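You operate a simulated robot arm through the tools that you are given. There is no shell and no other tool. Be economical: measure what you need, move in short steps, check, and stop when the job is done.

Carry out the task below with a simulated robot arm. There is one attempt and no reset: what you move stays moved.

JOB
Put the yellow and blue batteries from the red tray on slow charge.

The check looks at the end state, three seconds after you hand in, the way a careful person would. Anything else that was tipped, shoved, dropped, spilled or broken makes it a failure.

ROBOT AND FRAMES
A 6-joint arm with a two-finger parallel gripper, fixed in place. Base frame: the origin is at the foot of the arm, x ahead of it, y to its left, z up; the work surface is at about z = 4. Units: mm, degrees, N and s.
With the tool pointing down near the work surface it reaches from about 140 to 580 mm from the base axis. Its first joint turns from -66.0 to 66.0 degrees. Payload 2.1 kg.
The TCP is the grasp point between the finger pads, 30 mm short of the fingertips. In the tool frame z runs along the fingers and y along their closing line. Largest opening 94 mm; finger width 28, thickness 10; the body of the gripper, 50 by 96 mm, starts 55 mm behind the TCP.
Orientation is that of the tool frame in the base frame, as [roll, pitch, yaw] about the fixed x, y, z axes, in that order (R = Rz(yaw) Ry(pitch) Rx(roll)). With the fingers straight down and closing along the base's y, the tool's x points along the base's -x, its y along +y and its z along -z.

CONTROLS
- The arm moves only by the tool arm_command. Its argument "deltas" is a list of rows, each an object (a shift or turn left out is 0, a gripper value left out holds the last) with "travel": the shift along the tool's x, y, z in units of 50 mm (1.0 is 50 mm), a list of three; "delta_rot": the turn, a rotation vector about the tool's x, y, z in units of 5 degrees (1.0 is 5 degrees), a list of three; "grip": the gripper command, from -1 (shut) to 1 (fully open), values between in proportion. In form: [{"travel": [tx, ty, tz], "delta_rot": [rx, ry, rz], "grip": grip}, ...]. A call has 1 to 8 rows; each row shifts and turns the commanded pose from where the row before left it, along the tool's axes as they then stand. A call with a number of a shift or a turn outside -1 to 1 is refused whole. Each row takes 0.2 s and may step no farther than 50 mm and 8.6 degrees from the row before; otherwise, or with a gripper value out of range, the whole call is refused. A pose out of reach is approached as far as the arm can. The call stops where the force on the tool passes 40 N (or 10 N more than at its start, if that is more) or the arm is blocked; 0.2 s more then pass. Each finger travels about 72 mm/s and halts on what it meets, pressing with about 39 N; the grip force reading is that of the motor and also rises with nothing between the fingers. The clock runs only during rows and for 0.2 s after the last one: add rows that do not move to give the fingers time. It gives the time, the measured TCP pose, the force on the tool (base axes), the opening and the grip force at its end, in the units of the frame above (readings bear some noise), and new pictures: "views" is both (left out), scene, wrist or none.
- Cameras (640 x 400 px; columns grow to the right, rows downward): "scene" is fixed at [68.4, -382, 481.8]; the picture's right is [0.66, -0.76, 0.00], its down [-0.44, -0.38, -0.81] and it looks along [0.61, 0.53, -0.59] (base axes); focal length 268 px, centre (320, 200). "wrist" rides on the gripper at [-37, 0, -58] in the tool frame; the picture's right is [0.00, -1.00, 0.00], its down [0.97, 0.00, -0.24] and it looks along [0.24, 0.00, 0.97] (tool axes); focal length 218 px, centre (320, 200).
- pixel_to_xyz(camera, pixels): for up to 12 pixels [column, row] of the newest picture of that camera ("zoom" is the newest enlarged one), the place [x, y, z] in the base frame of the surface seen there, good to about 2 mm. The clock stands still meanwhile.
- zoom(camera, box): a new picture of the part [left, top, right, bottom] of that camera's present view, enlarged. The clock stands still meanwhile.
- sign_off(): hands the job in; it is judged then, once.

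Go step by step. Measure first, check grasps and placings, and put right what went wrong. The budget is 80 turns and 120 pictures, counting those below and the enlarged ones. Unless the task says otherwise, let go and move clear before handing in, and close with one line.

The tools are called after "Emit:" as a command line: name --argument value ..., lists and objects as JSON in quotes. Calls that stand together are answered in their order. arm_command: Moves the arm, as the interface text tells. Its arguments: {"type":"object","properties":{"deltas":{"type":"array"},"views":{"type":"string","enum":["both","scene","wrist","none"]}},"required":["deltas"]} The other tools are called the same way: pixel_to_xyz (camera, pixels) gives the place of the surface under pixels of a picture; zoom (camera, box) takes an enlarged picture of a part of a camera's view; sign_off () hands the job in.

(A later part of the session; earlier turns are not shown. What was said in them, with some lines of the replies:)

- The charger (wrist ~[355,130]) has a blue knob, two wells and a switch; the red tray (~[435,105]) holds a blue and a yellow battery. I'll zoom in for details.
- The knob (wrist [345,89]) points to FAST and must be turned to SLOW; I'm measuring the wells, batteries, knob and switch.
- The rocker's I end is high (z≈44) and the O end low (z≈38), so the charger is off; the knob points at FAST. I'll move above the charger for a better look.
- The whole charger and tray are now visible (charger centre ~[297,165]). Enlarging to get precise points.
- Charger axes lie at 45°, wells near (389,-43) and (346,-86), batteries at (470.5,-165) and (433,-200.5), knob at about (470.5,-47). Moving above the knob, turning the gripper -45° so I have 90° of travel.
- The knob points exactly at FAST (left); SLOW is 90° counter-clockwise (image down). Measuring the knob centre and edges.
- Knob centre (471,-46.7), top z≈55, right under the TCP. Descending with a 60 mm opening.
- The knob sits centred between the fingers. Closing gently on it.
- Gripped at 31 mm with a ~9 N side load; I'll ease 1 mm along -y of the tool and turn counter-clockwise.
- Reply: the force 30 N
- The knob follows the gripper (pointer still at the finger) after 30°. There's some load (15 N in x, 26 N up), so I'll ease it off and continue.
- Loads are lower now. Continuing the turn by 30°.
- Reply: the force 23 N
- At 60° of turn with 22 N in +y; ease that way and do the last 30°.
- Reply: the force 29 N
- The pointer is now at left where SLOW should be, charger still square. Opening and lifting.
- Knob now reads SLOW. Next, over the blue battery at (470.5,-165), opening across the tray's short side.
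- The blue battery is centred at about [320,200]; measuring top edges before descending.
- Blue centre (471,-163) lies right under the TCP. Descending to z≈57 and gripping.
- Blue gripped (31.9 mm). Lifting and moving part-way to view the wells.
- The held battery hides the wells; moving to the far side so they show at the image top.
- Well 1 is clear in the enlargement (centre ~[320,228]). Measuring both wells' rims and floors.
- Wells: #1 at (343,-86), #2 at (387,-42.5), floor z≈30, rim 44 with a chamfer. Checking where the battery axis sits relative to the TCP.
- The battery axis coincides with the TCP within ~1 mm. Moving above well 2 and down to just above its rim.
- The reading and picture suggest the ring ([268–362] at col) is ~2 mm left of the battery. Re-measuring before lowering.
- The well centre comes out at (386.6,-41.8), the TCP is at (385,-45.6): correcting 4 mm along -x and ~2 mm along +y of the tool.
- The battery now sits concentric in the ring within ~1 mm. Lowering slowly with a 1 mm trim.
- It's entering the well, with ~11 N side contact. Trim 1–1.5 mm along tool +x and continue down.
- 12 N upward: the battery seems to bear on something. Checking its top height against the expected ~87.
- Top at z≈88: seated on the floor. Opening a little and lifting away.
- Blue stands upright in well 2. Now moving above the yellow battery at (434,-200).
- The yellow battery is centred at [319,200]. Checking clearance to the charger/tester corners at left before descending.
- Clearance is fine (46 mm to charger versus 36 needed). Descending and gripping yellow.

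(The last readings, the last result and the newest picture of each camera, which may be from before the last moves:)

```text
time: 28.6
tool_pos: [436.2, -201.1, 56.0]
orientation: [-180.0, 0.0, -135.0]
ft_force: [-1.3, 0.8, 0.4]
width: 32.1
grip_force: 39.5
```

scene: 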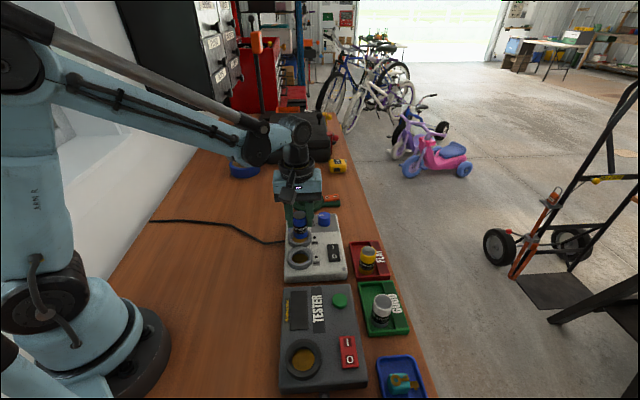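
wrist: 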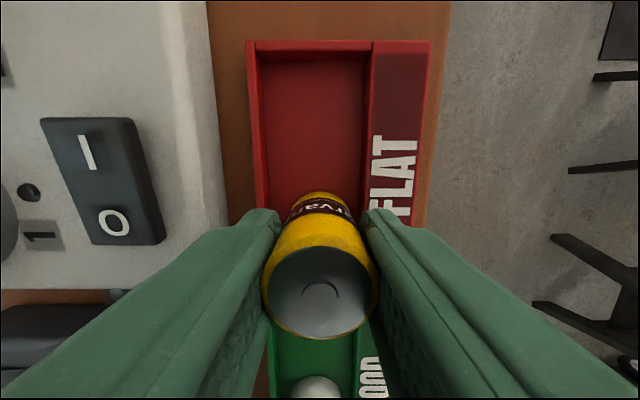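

Yellow gripped (32.1 mm). Lifting, moving over well 1 and stopping above its rim.

Emit:
arm_command --deltas '[{"travel": [0, 0, -0.6]}, {"travel": [0, 0, -0.8]}, {"travel": [0, 0, -0.6]}, {"travel": [-0.077, 0.741, 0]}, {"travel": [-0.077, 0.741, 0]}, {"travel": [-0.077, 0.741, 0]}, {"travel": [-0.077, 0.741, 0]}, {}]' --views "none"

Emit:
arm_command --deltas '[{"travel": [0, 0, 0.5]}, {"travel": [0, 0, 0.5]}, {}, {}]' --views "both"

Emit:
zoom --camera "wrist" --box '[250, 150, 390, 350]'

Emit:
zoom --camera "scene" --box '[275, 225, 325, 275]'

```text
time: 30.4
tool_pos: [341.3, -85.5, 158.8]
orientation: [180.0, 0.0, -135.0]
ft_force: [0.4, -0.3, -1.1]
width: 31.9
grip_force: 39.4
```

```text
time: 31.4
tool_pos: [340.8, -82.6, 106.2]
orientation: [-179.9, 0.0, -135.0]
ft_force: [0.3, 0.3, -1.5]
width: 32.1
grip_force: 38.8
```

scene: 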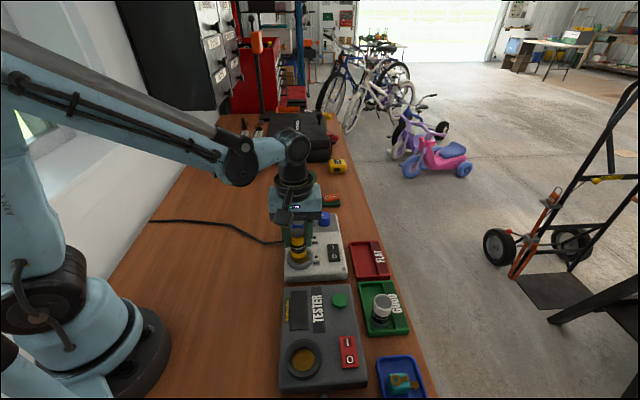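
wrist: 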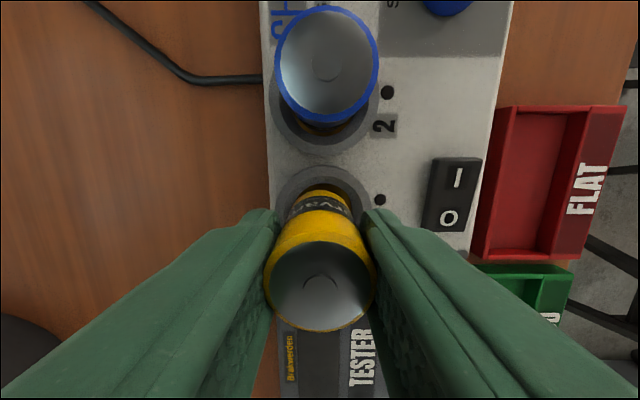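

```text
2.00 times, centred on (320, 250) of wrist
```

zoom: 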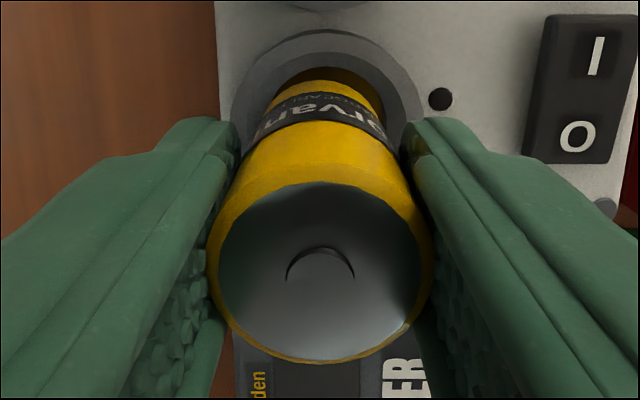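

```text
8.00 times, centred on (300, 250) of scene
```

zoom: 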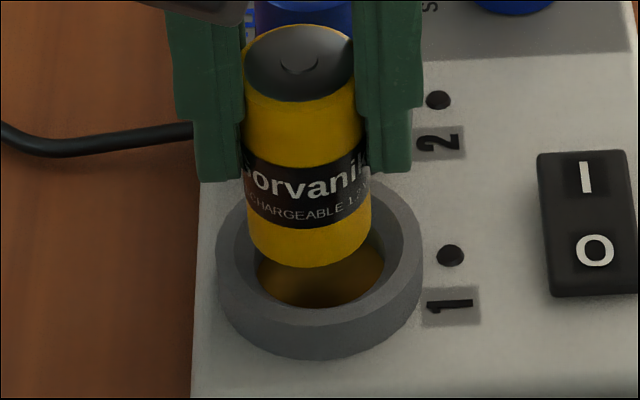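

Ring centre is ~2 mm right of and slightly beyond the battery axis ([320,250]±). Trimming and lowering a bit, then re-checking.

Emit:
arm_command --deltas '[{"travel": [0.02, -0.042, 0]}, {"travel": [0, 0, 0.1]}, {}, {}]' --views "wrist"

Emit:
zoom --camera "wrist" --box '[250, 150, 390, 350]'

Emit:
zoom --camera "scene" --box '[275, 225, 325, 275]'

```text
time: 32.4
tool_pos: [342.7, -86.6, 99.8]
orientation: [-179.9, 0.0, -135.1]
ft_force: [0.5, -0.3, -1.8]
width: 31.9
grip_force: 38.7
```

wrist: 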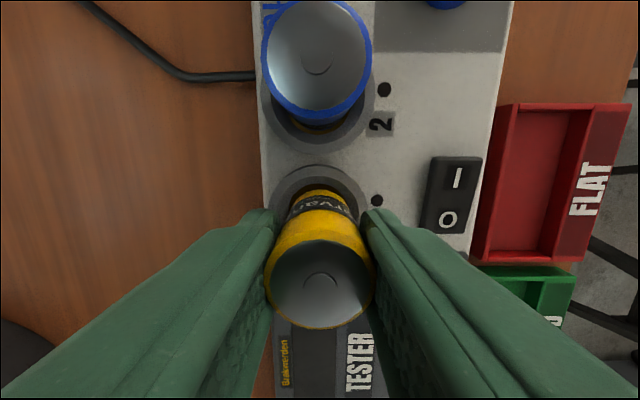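

```text
2.00 times, centred on (320, 250) of wrist
```

zoom: 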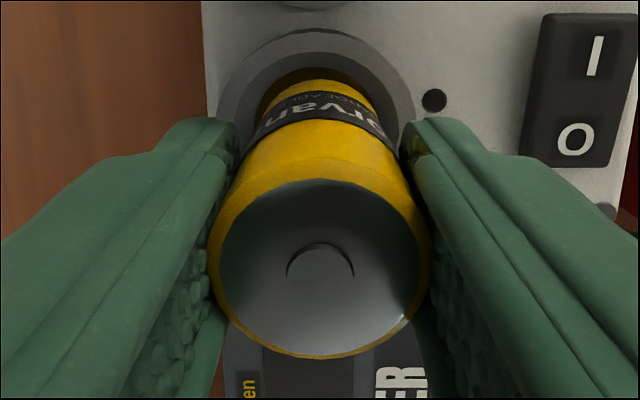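

```text
8.00 times, centred on (300, 250) of scene
```

zoom: 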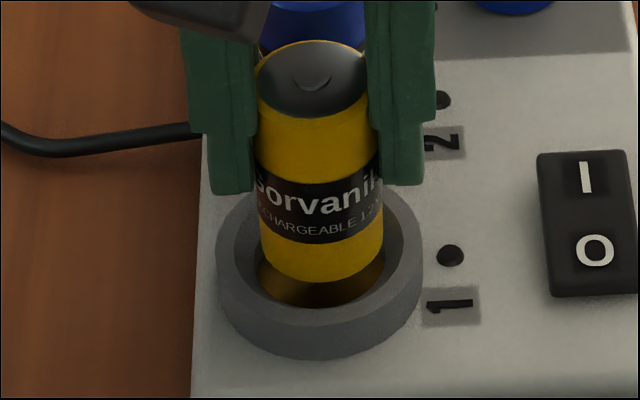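

Nearly concentric; trim 0.7 mm back and lower into the well.

Emit:
arm_command --deltas '[{"travel": [0, 0.015, 0.1]}, {"travel": [0, 0, 0.1]}, {"travel": [0, 0, 0.06]}, {}]' --views "wrist"

Emit:
zoom --camera "scene" --box '[275, 225, 325, 275]'

```text
time: 33.4
tool_pos: [340.2, -85.2, 90.3]
orientation: [-180.0, 0.0, -135.0]
ft_force: [0.4, 0.0, -2.2]
width: 32.1
grip_force: 38.7
```

wrist: 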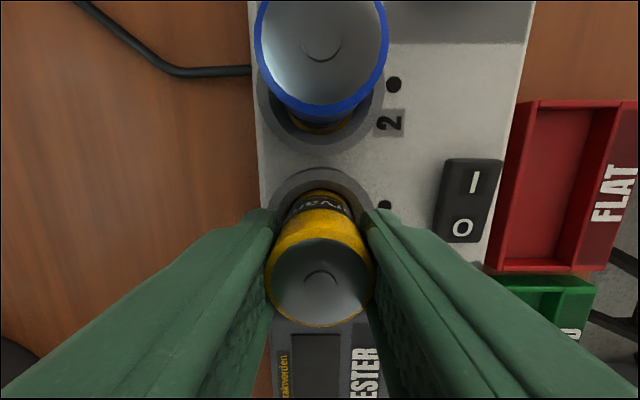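

```text
8.00 times, centred on (300, 250) of scene
```

zoom: 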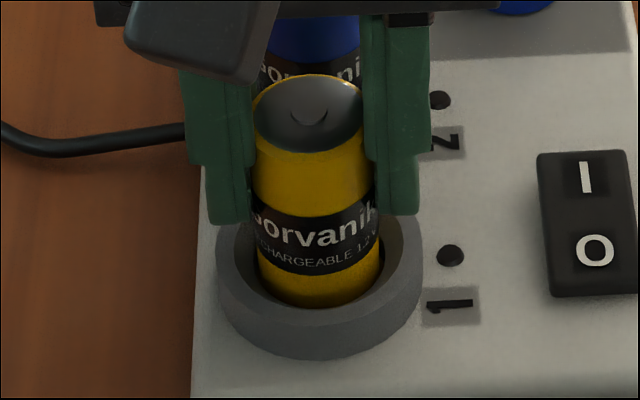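

No contact forces, the battery is inside the ring. Lowering further in small steps.

Emit:
arm_command --deltas '[{"travel": [0, 0, 0.06]}, {"travel": [0, 0, 0.06]}, {"travel": [0, 0, 0.04]}, {}]' --views "wrist"

Emit:
zoom --camera "scene" --box '[275, 225, 325, 275]'

Emit:
pixel_to_xyz --camera "wrist" --pixels '[[320, 278], [295, 278], [345, 278], [320, 310]]'

```text
time: 34.4
tool_pos: [341.7, -86.4, 81.4]
orientation: [-179.9, 0.1, -135.1]
ft_force: [-3.2, 3.8, 12.5]
width: 31.9
grip_force: 38.8
```

wrist: 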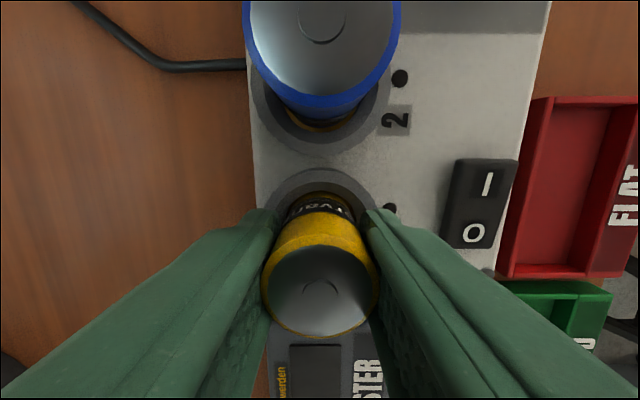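

```text
8.00 times, centred on (300, 250) of scene
```

zoom: 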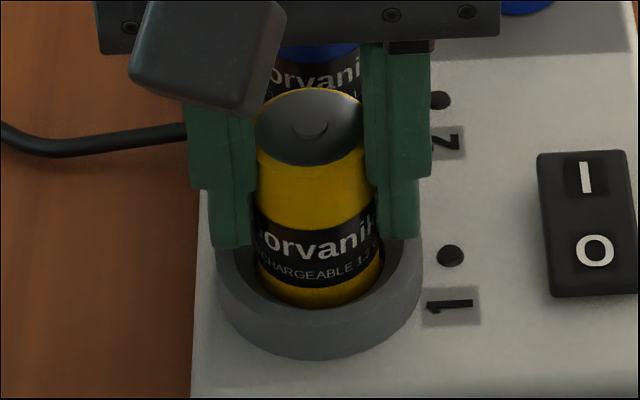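

```text
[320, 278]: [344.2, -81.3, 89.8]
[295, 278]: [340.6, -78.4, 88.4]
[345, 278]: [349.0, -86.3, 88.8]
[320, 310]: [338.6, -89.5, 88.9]
```

Top at z≈89, same as blue, with 12 N floor contact: seated. Releasing and lifting.

Emit:
arm_command --deltas '[{"grip": 0.1}, {}, {}, {"travel": [0, 0, -0.6]}, {"travel": [0, 0, -0.8]}, {"travel": [0, 0, -0.6]}, {}]' --views "wrist"

Emit:
zoom --camera "scene" --box '[275, 200, 355, 280]'

```text
time: 36.0
tool_pos: [339.8, -86.4, 179.8]
orientation: [-180.0, 0.0, -135.0]
ft_force: [0.4, -0.2, -0.5]
width: 51.4
grip_force: 0.0
```

wrist: 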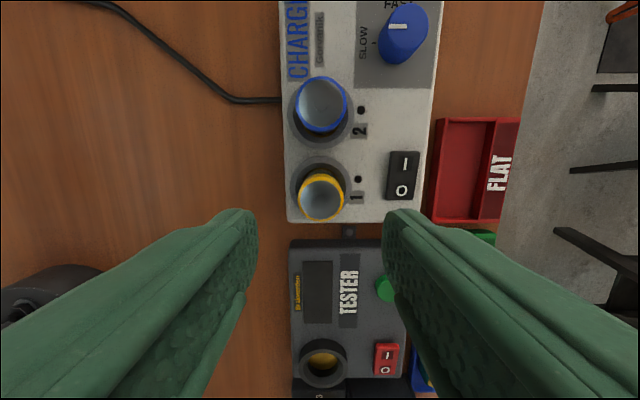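

```text
5.00 times, centred on (315, 240) of scene
```

zoom: 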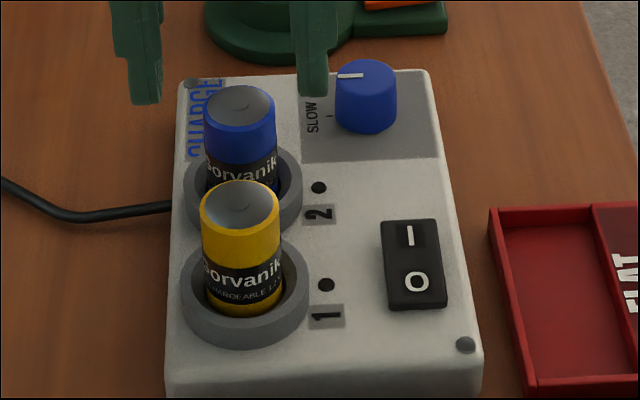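

Both batteries are seated upright. Now the switch: close the fingers and go above its I end (~(411,-121)).

Emit:
arm_command --deltas '[{"travel": [-0.35, -0.75, 0], "grip": -1}, {"travel": [-0.35, -0.75, 0]}, {"travel": [0, 0, 0.8]}, {"travel": [0, 0, 0.6]}, {}, {}]' --views "both"

Emit:
zoom --camera "scene" --box '[295, 205, 375, 285]'

```text
time: 37.4
tool_pos: [419.5, -114.2, 112.3]
orientation: [-180.0, 0.0, -135.0]
ft_force: [0.4, 1.2, 0.4]
width: 0.0
grip_force: 33.0
```

scene: 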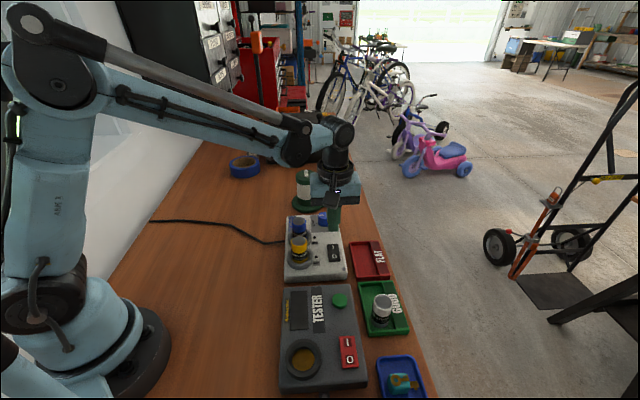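
wrist: 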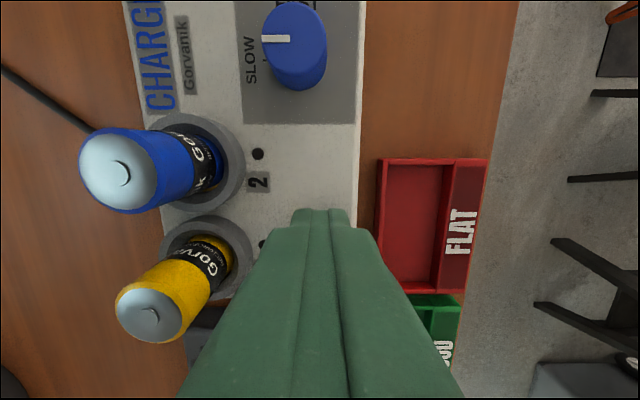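

```text
5.00 times, centred on (335, 245) of scene
```

zoom: 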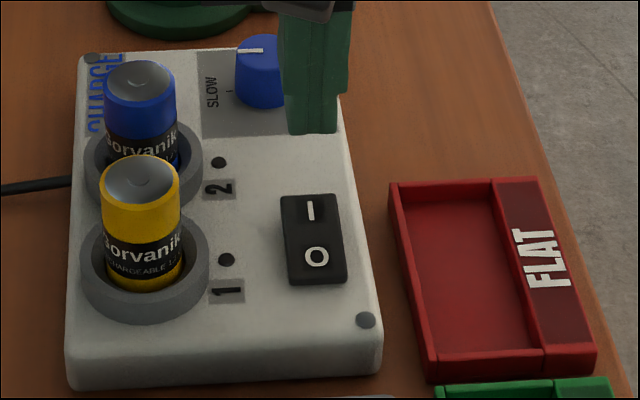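

Fingertips are above the I end. Lowering to just above the rocker, then checking.

Emit:
arm_command --deltas '[{"travel": [0, 0, 0.4]}, {"travel": [0, 0, 0.3]}, {}]' --views "scene"

Emit:
zoom --camera "scene" --box '[305, 215, 365, 275]'

```text
time: 38.2
tool_pos: [418.1, -112.6, 75.3]
orientation: [-179.9, -0.1, -134.9]
ft_force: [0.7, -0.5, -0.1]
width: 0.1
grip_force: 32.5
```

scene: 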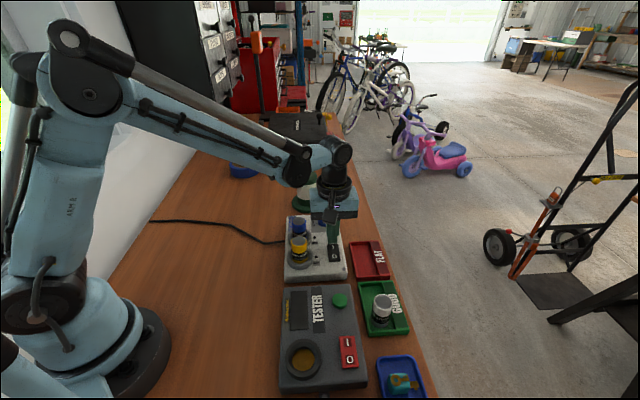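

```text
6.67 times, centred on (335, 245) of scene
```

zoom: 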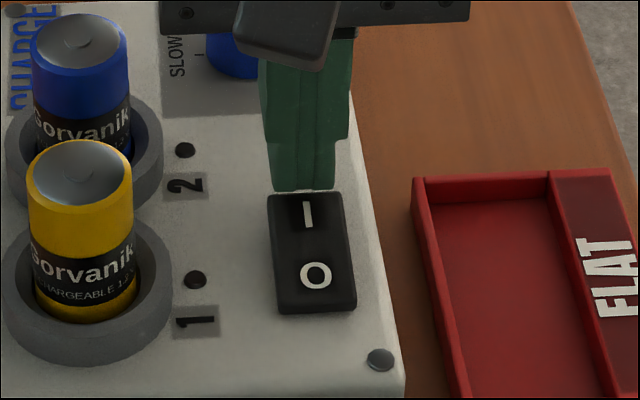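

The tip's near edge only just reaches the rocker's I end; moving 6 mm toward it, then pressing down.

Emit:
arm_command --deltas '[{"travel": [0, 0, -0.06]}, {"travel": [0.13, 0, 0]}, {"travel": [0, 0, 0.06]}, {"travel": [0, 0, 0.04]}, {"travel": [0, 0, 0.04]}, {}]' --views "scene"

Emit:
zoom --camera "scene" --box '[305, 215, 365, 275]'

```text
time: 39.6
tool_pos: [415.8, -119.4, 72.2]
orientation: [-180.0, 0.0, -135.0]
ft_force: [1.2, 2.0, 1.4]
width: 0.0
grip_force: 32.5
```

scene: 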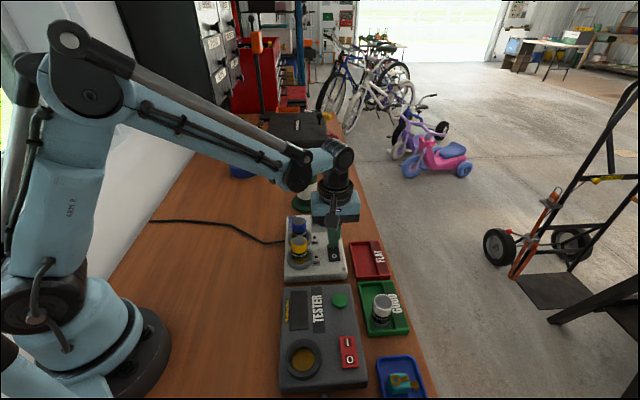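

```text
6.67 times, centred on (335, 245) of scene
```

zoom: 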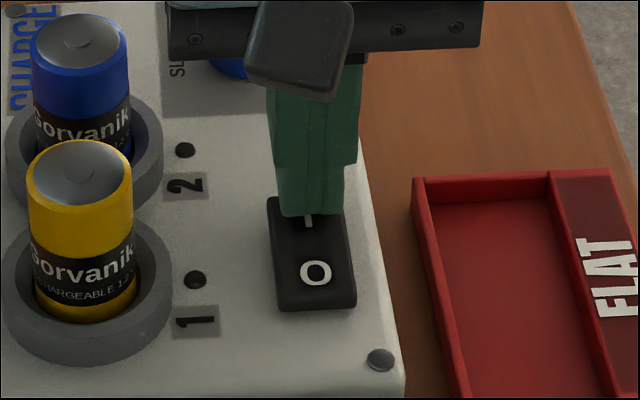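

Now on the rocker (light contact). Pressing down in small steps.

Emit:
arm_command --deltas '[{"travel": [0, 0, 0.04]}, {"travel": [0, 0, 0.04]}, {"travel": [0, 0, 0.03]}, {}]' --views "scene"

Emit:
zoom --camera "scene" --box '[305, 215, 365, 275]'

```text
time: 40.3
tool_pos: [414.3, -118.4, 69.6]
orientation: [-179.9, -0.1, -135.1]
ft_force: [-1.1, 0.3, 7.9]
width: 0.0
grip_force: 33.2
stopped in row 3: the force on the tool passed its limit (the readings are from after the stop); the commanded pose is now the measured one
```

scene: 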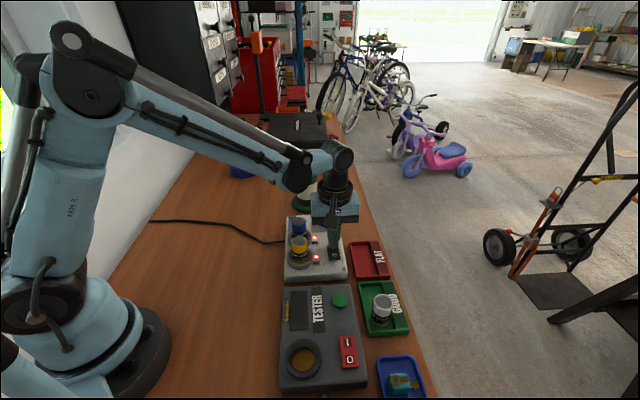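

```text
6.67 times, centred on (335, 245) of scene
```

zoom: 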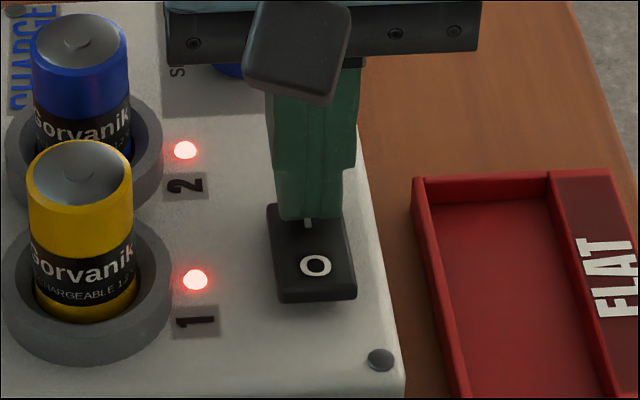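

The switch flipped and both charge lamps are lit. Lifting straight up and clear, then a final check.

Emit:
arm_command --deltas '[{"travel": [0, 0, -0.5]}, {"travel": [0, 0, -0.9]}, {"travel": [0, 0, -0.9]}, {"travel": [0, 0, -0.6]}, {"travel": [0.9, 0, 0]}, {"travel": [0.8, 0, 0]}, {}]' --views "both"

Emit:
zoom --camera "scene" --box '[275, 160, 425, 290]'

Emit:
zoom --camera "wrist" --box '[200, 0, 440, 200]'

```text
time: 41.9
tool_pos: [355.0, -177.4, 215.2]
orientation: [180.0, -0.2, -135.1]
ft_force: [0.9, -1.2, -0.1]
width: 0.0
grip_force: 33.0
```

scene: 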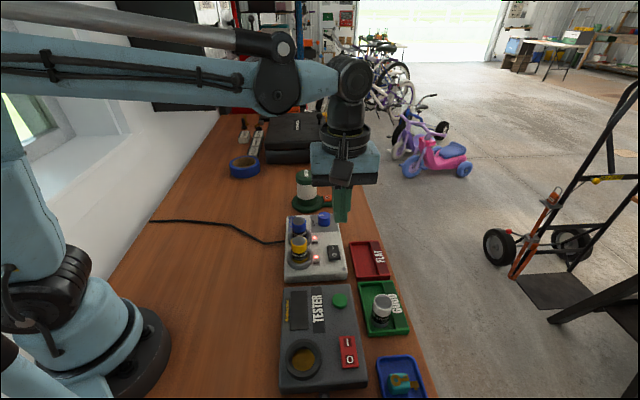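
wrist: 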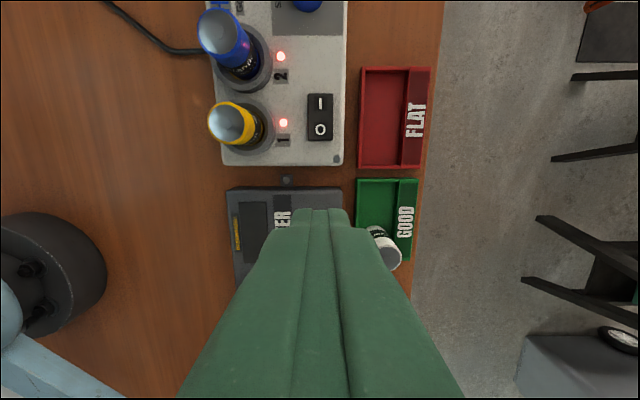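

```text
3.08 times, centred on (350, 225) of scene
```

zoom: 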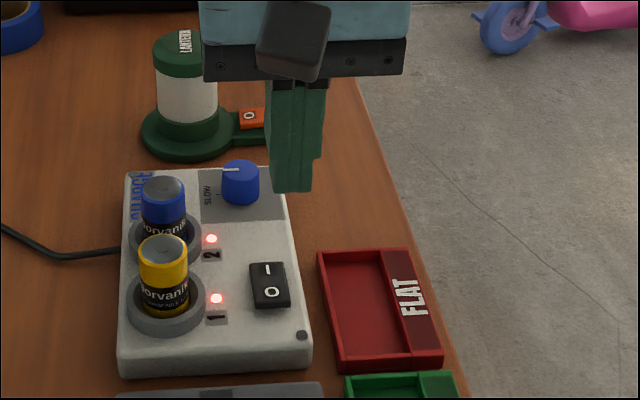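

```text
2.00 times, centred on (320, 100) of wrist
```

zoom: 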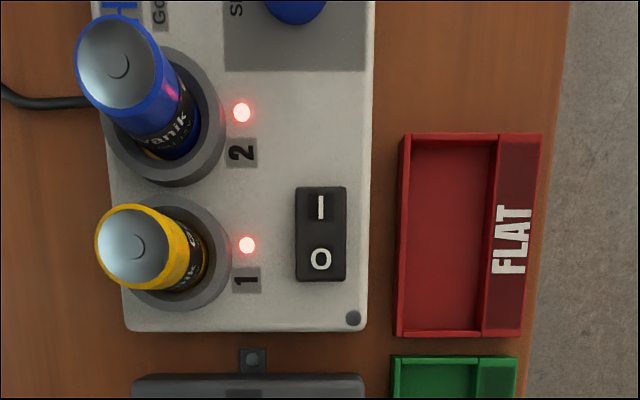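

Both batteries are upright in the wells, both lamps are lit, the knob is on SLOW and the switch is on I. Nothing else was disturbed and the arm is clear, so I'm handing in.

Emit:
sign_off

```text
The job is handed in.
```

The blue battery (well 2) and the yellow battery (well 1) are in the charger, which is set to SLOW and switched on with both charge lamps lit.
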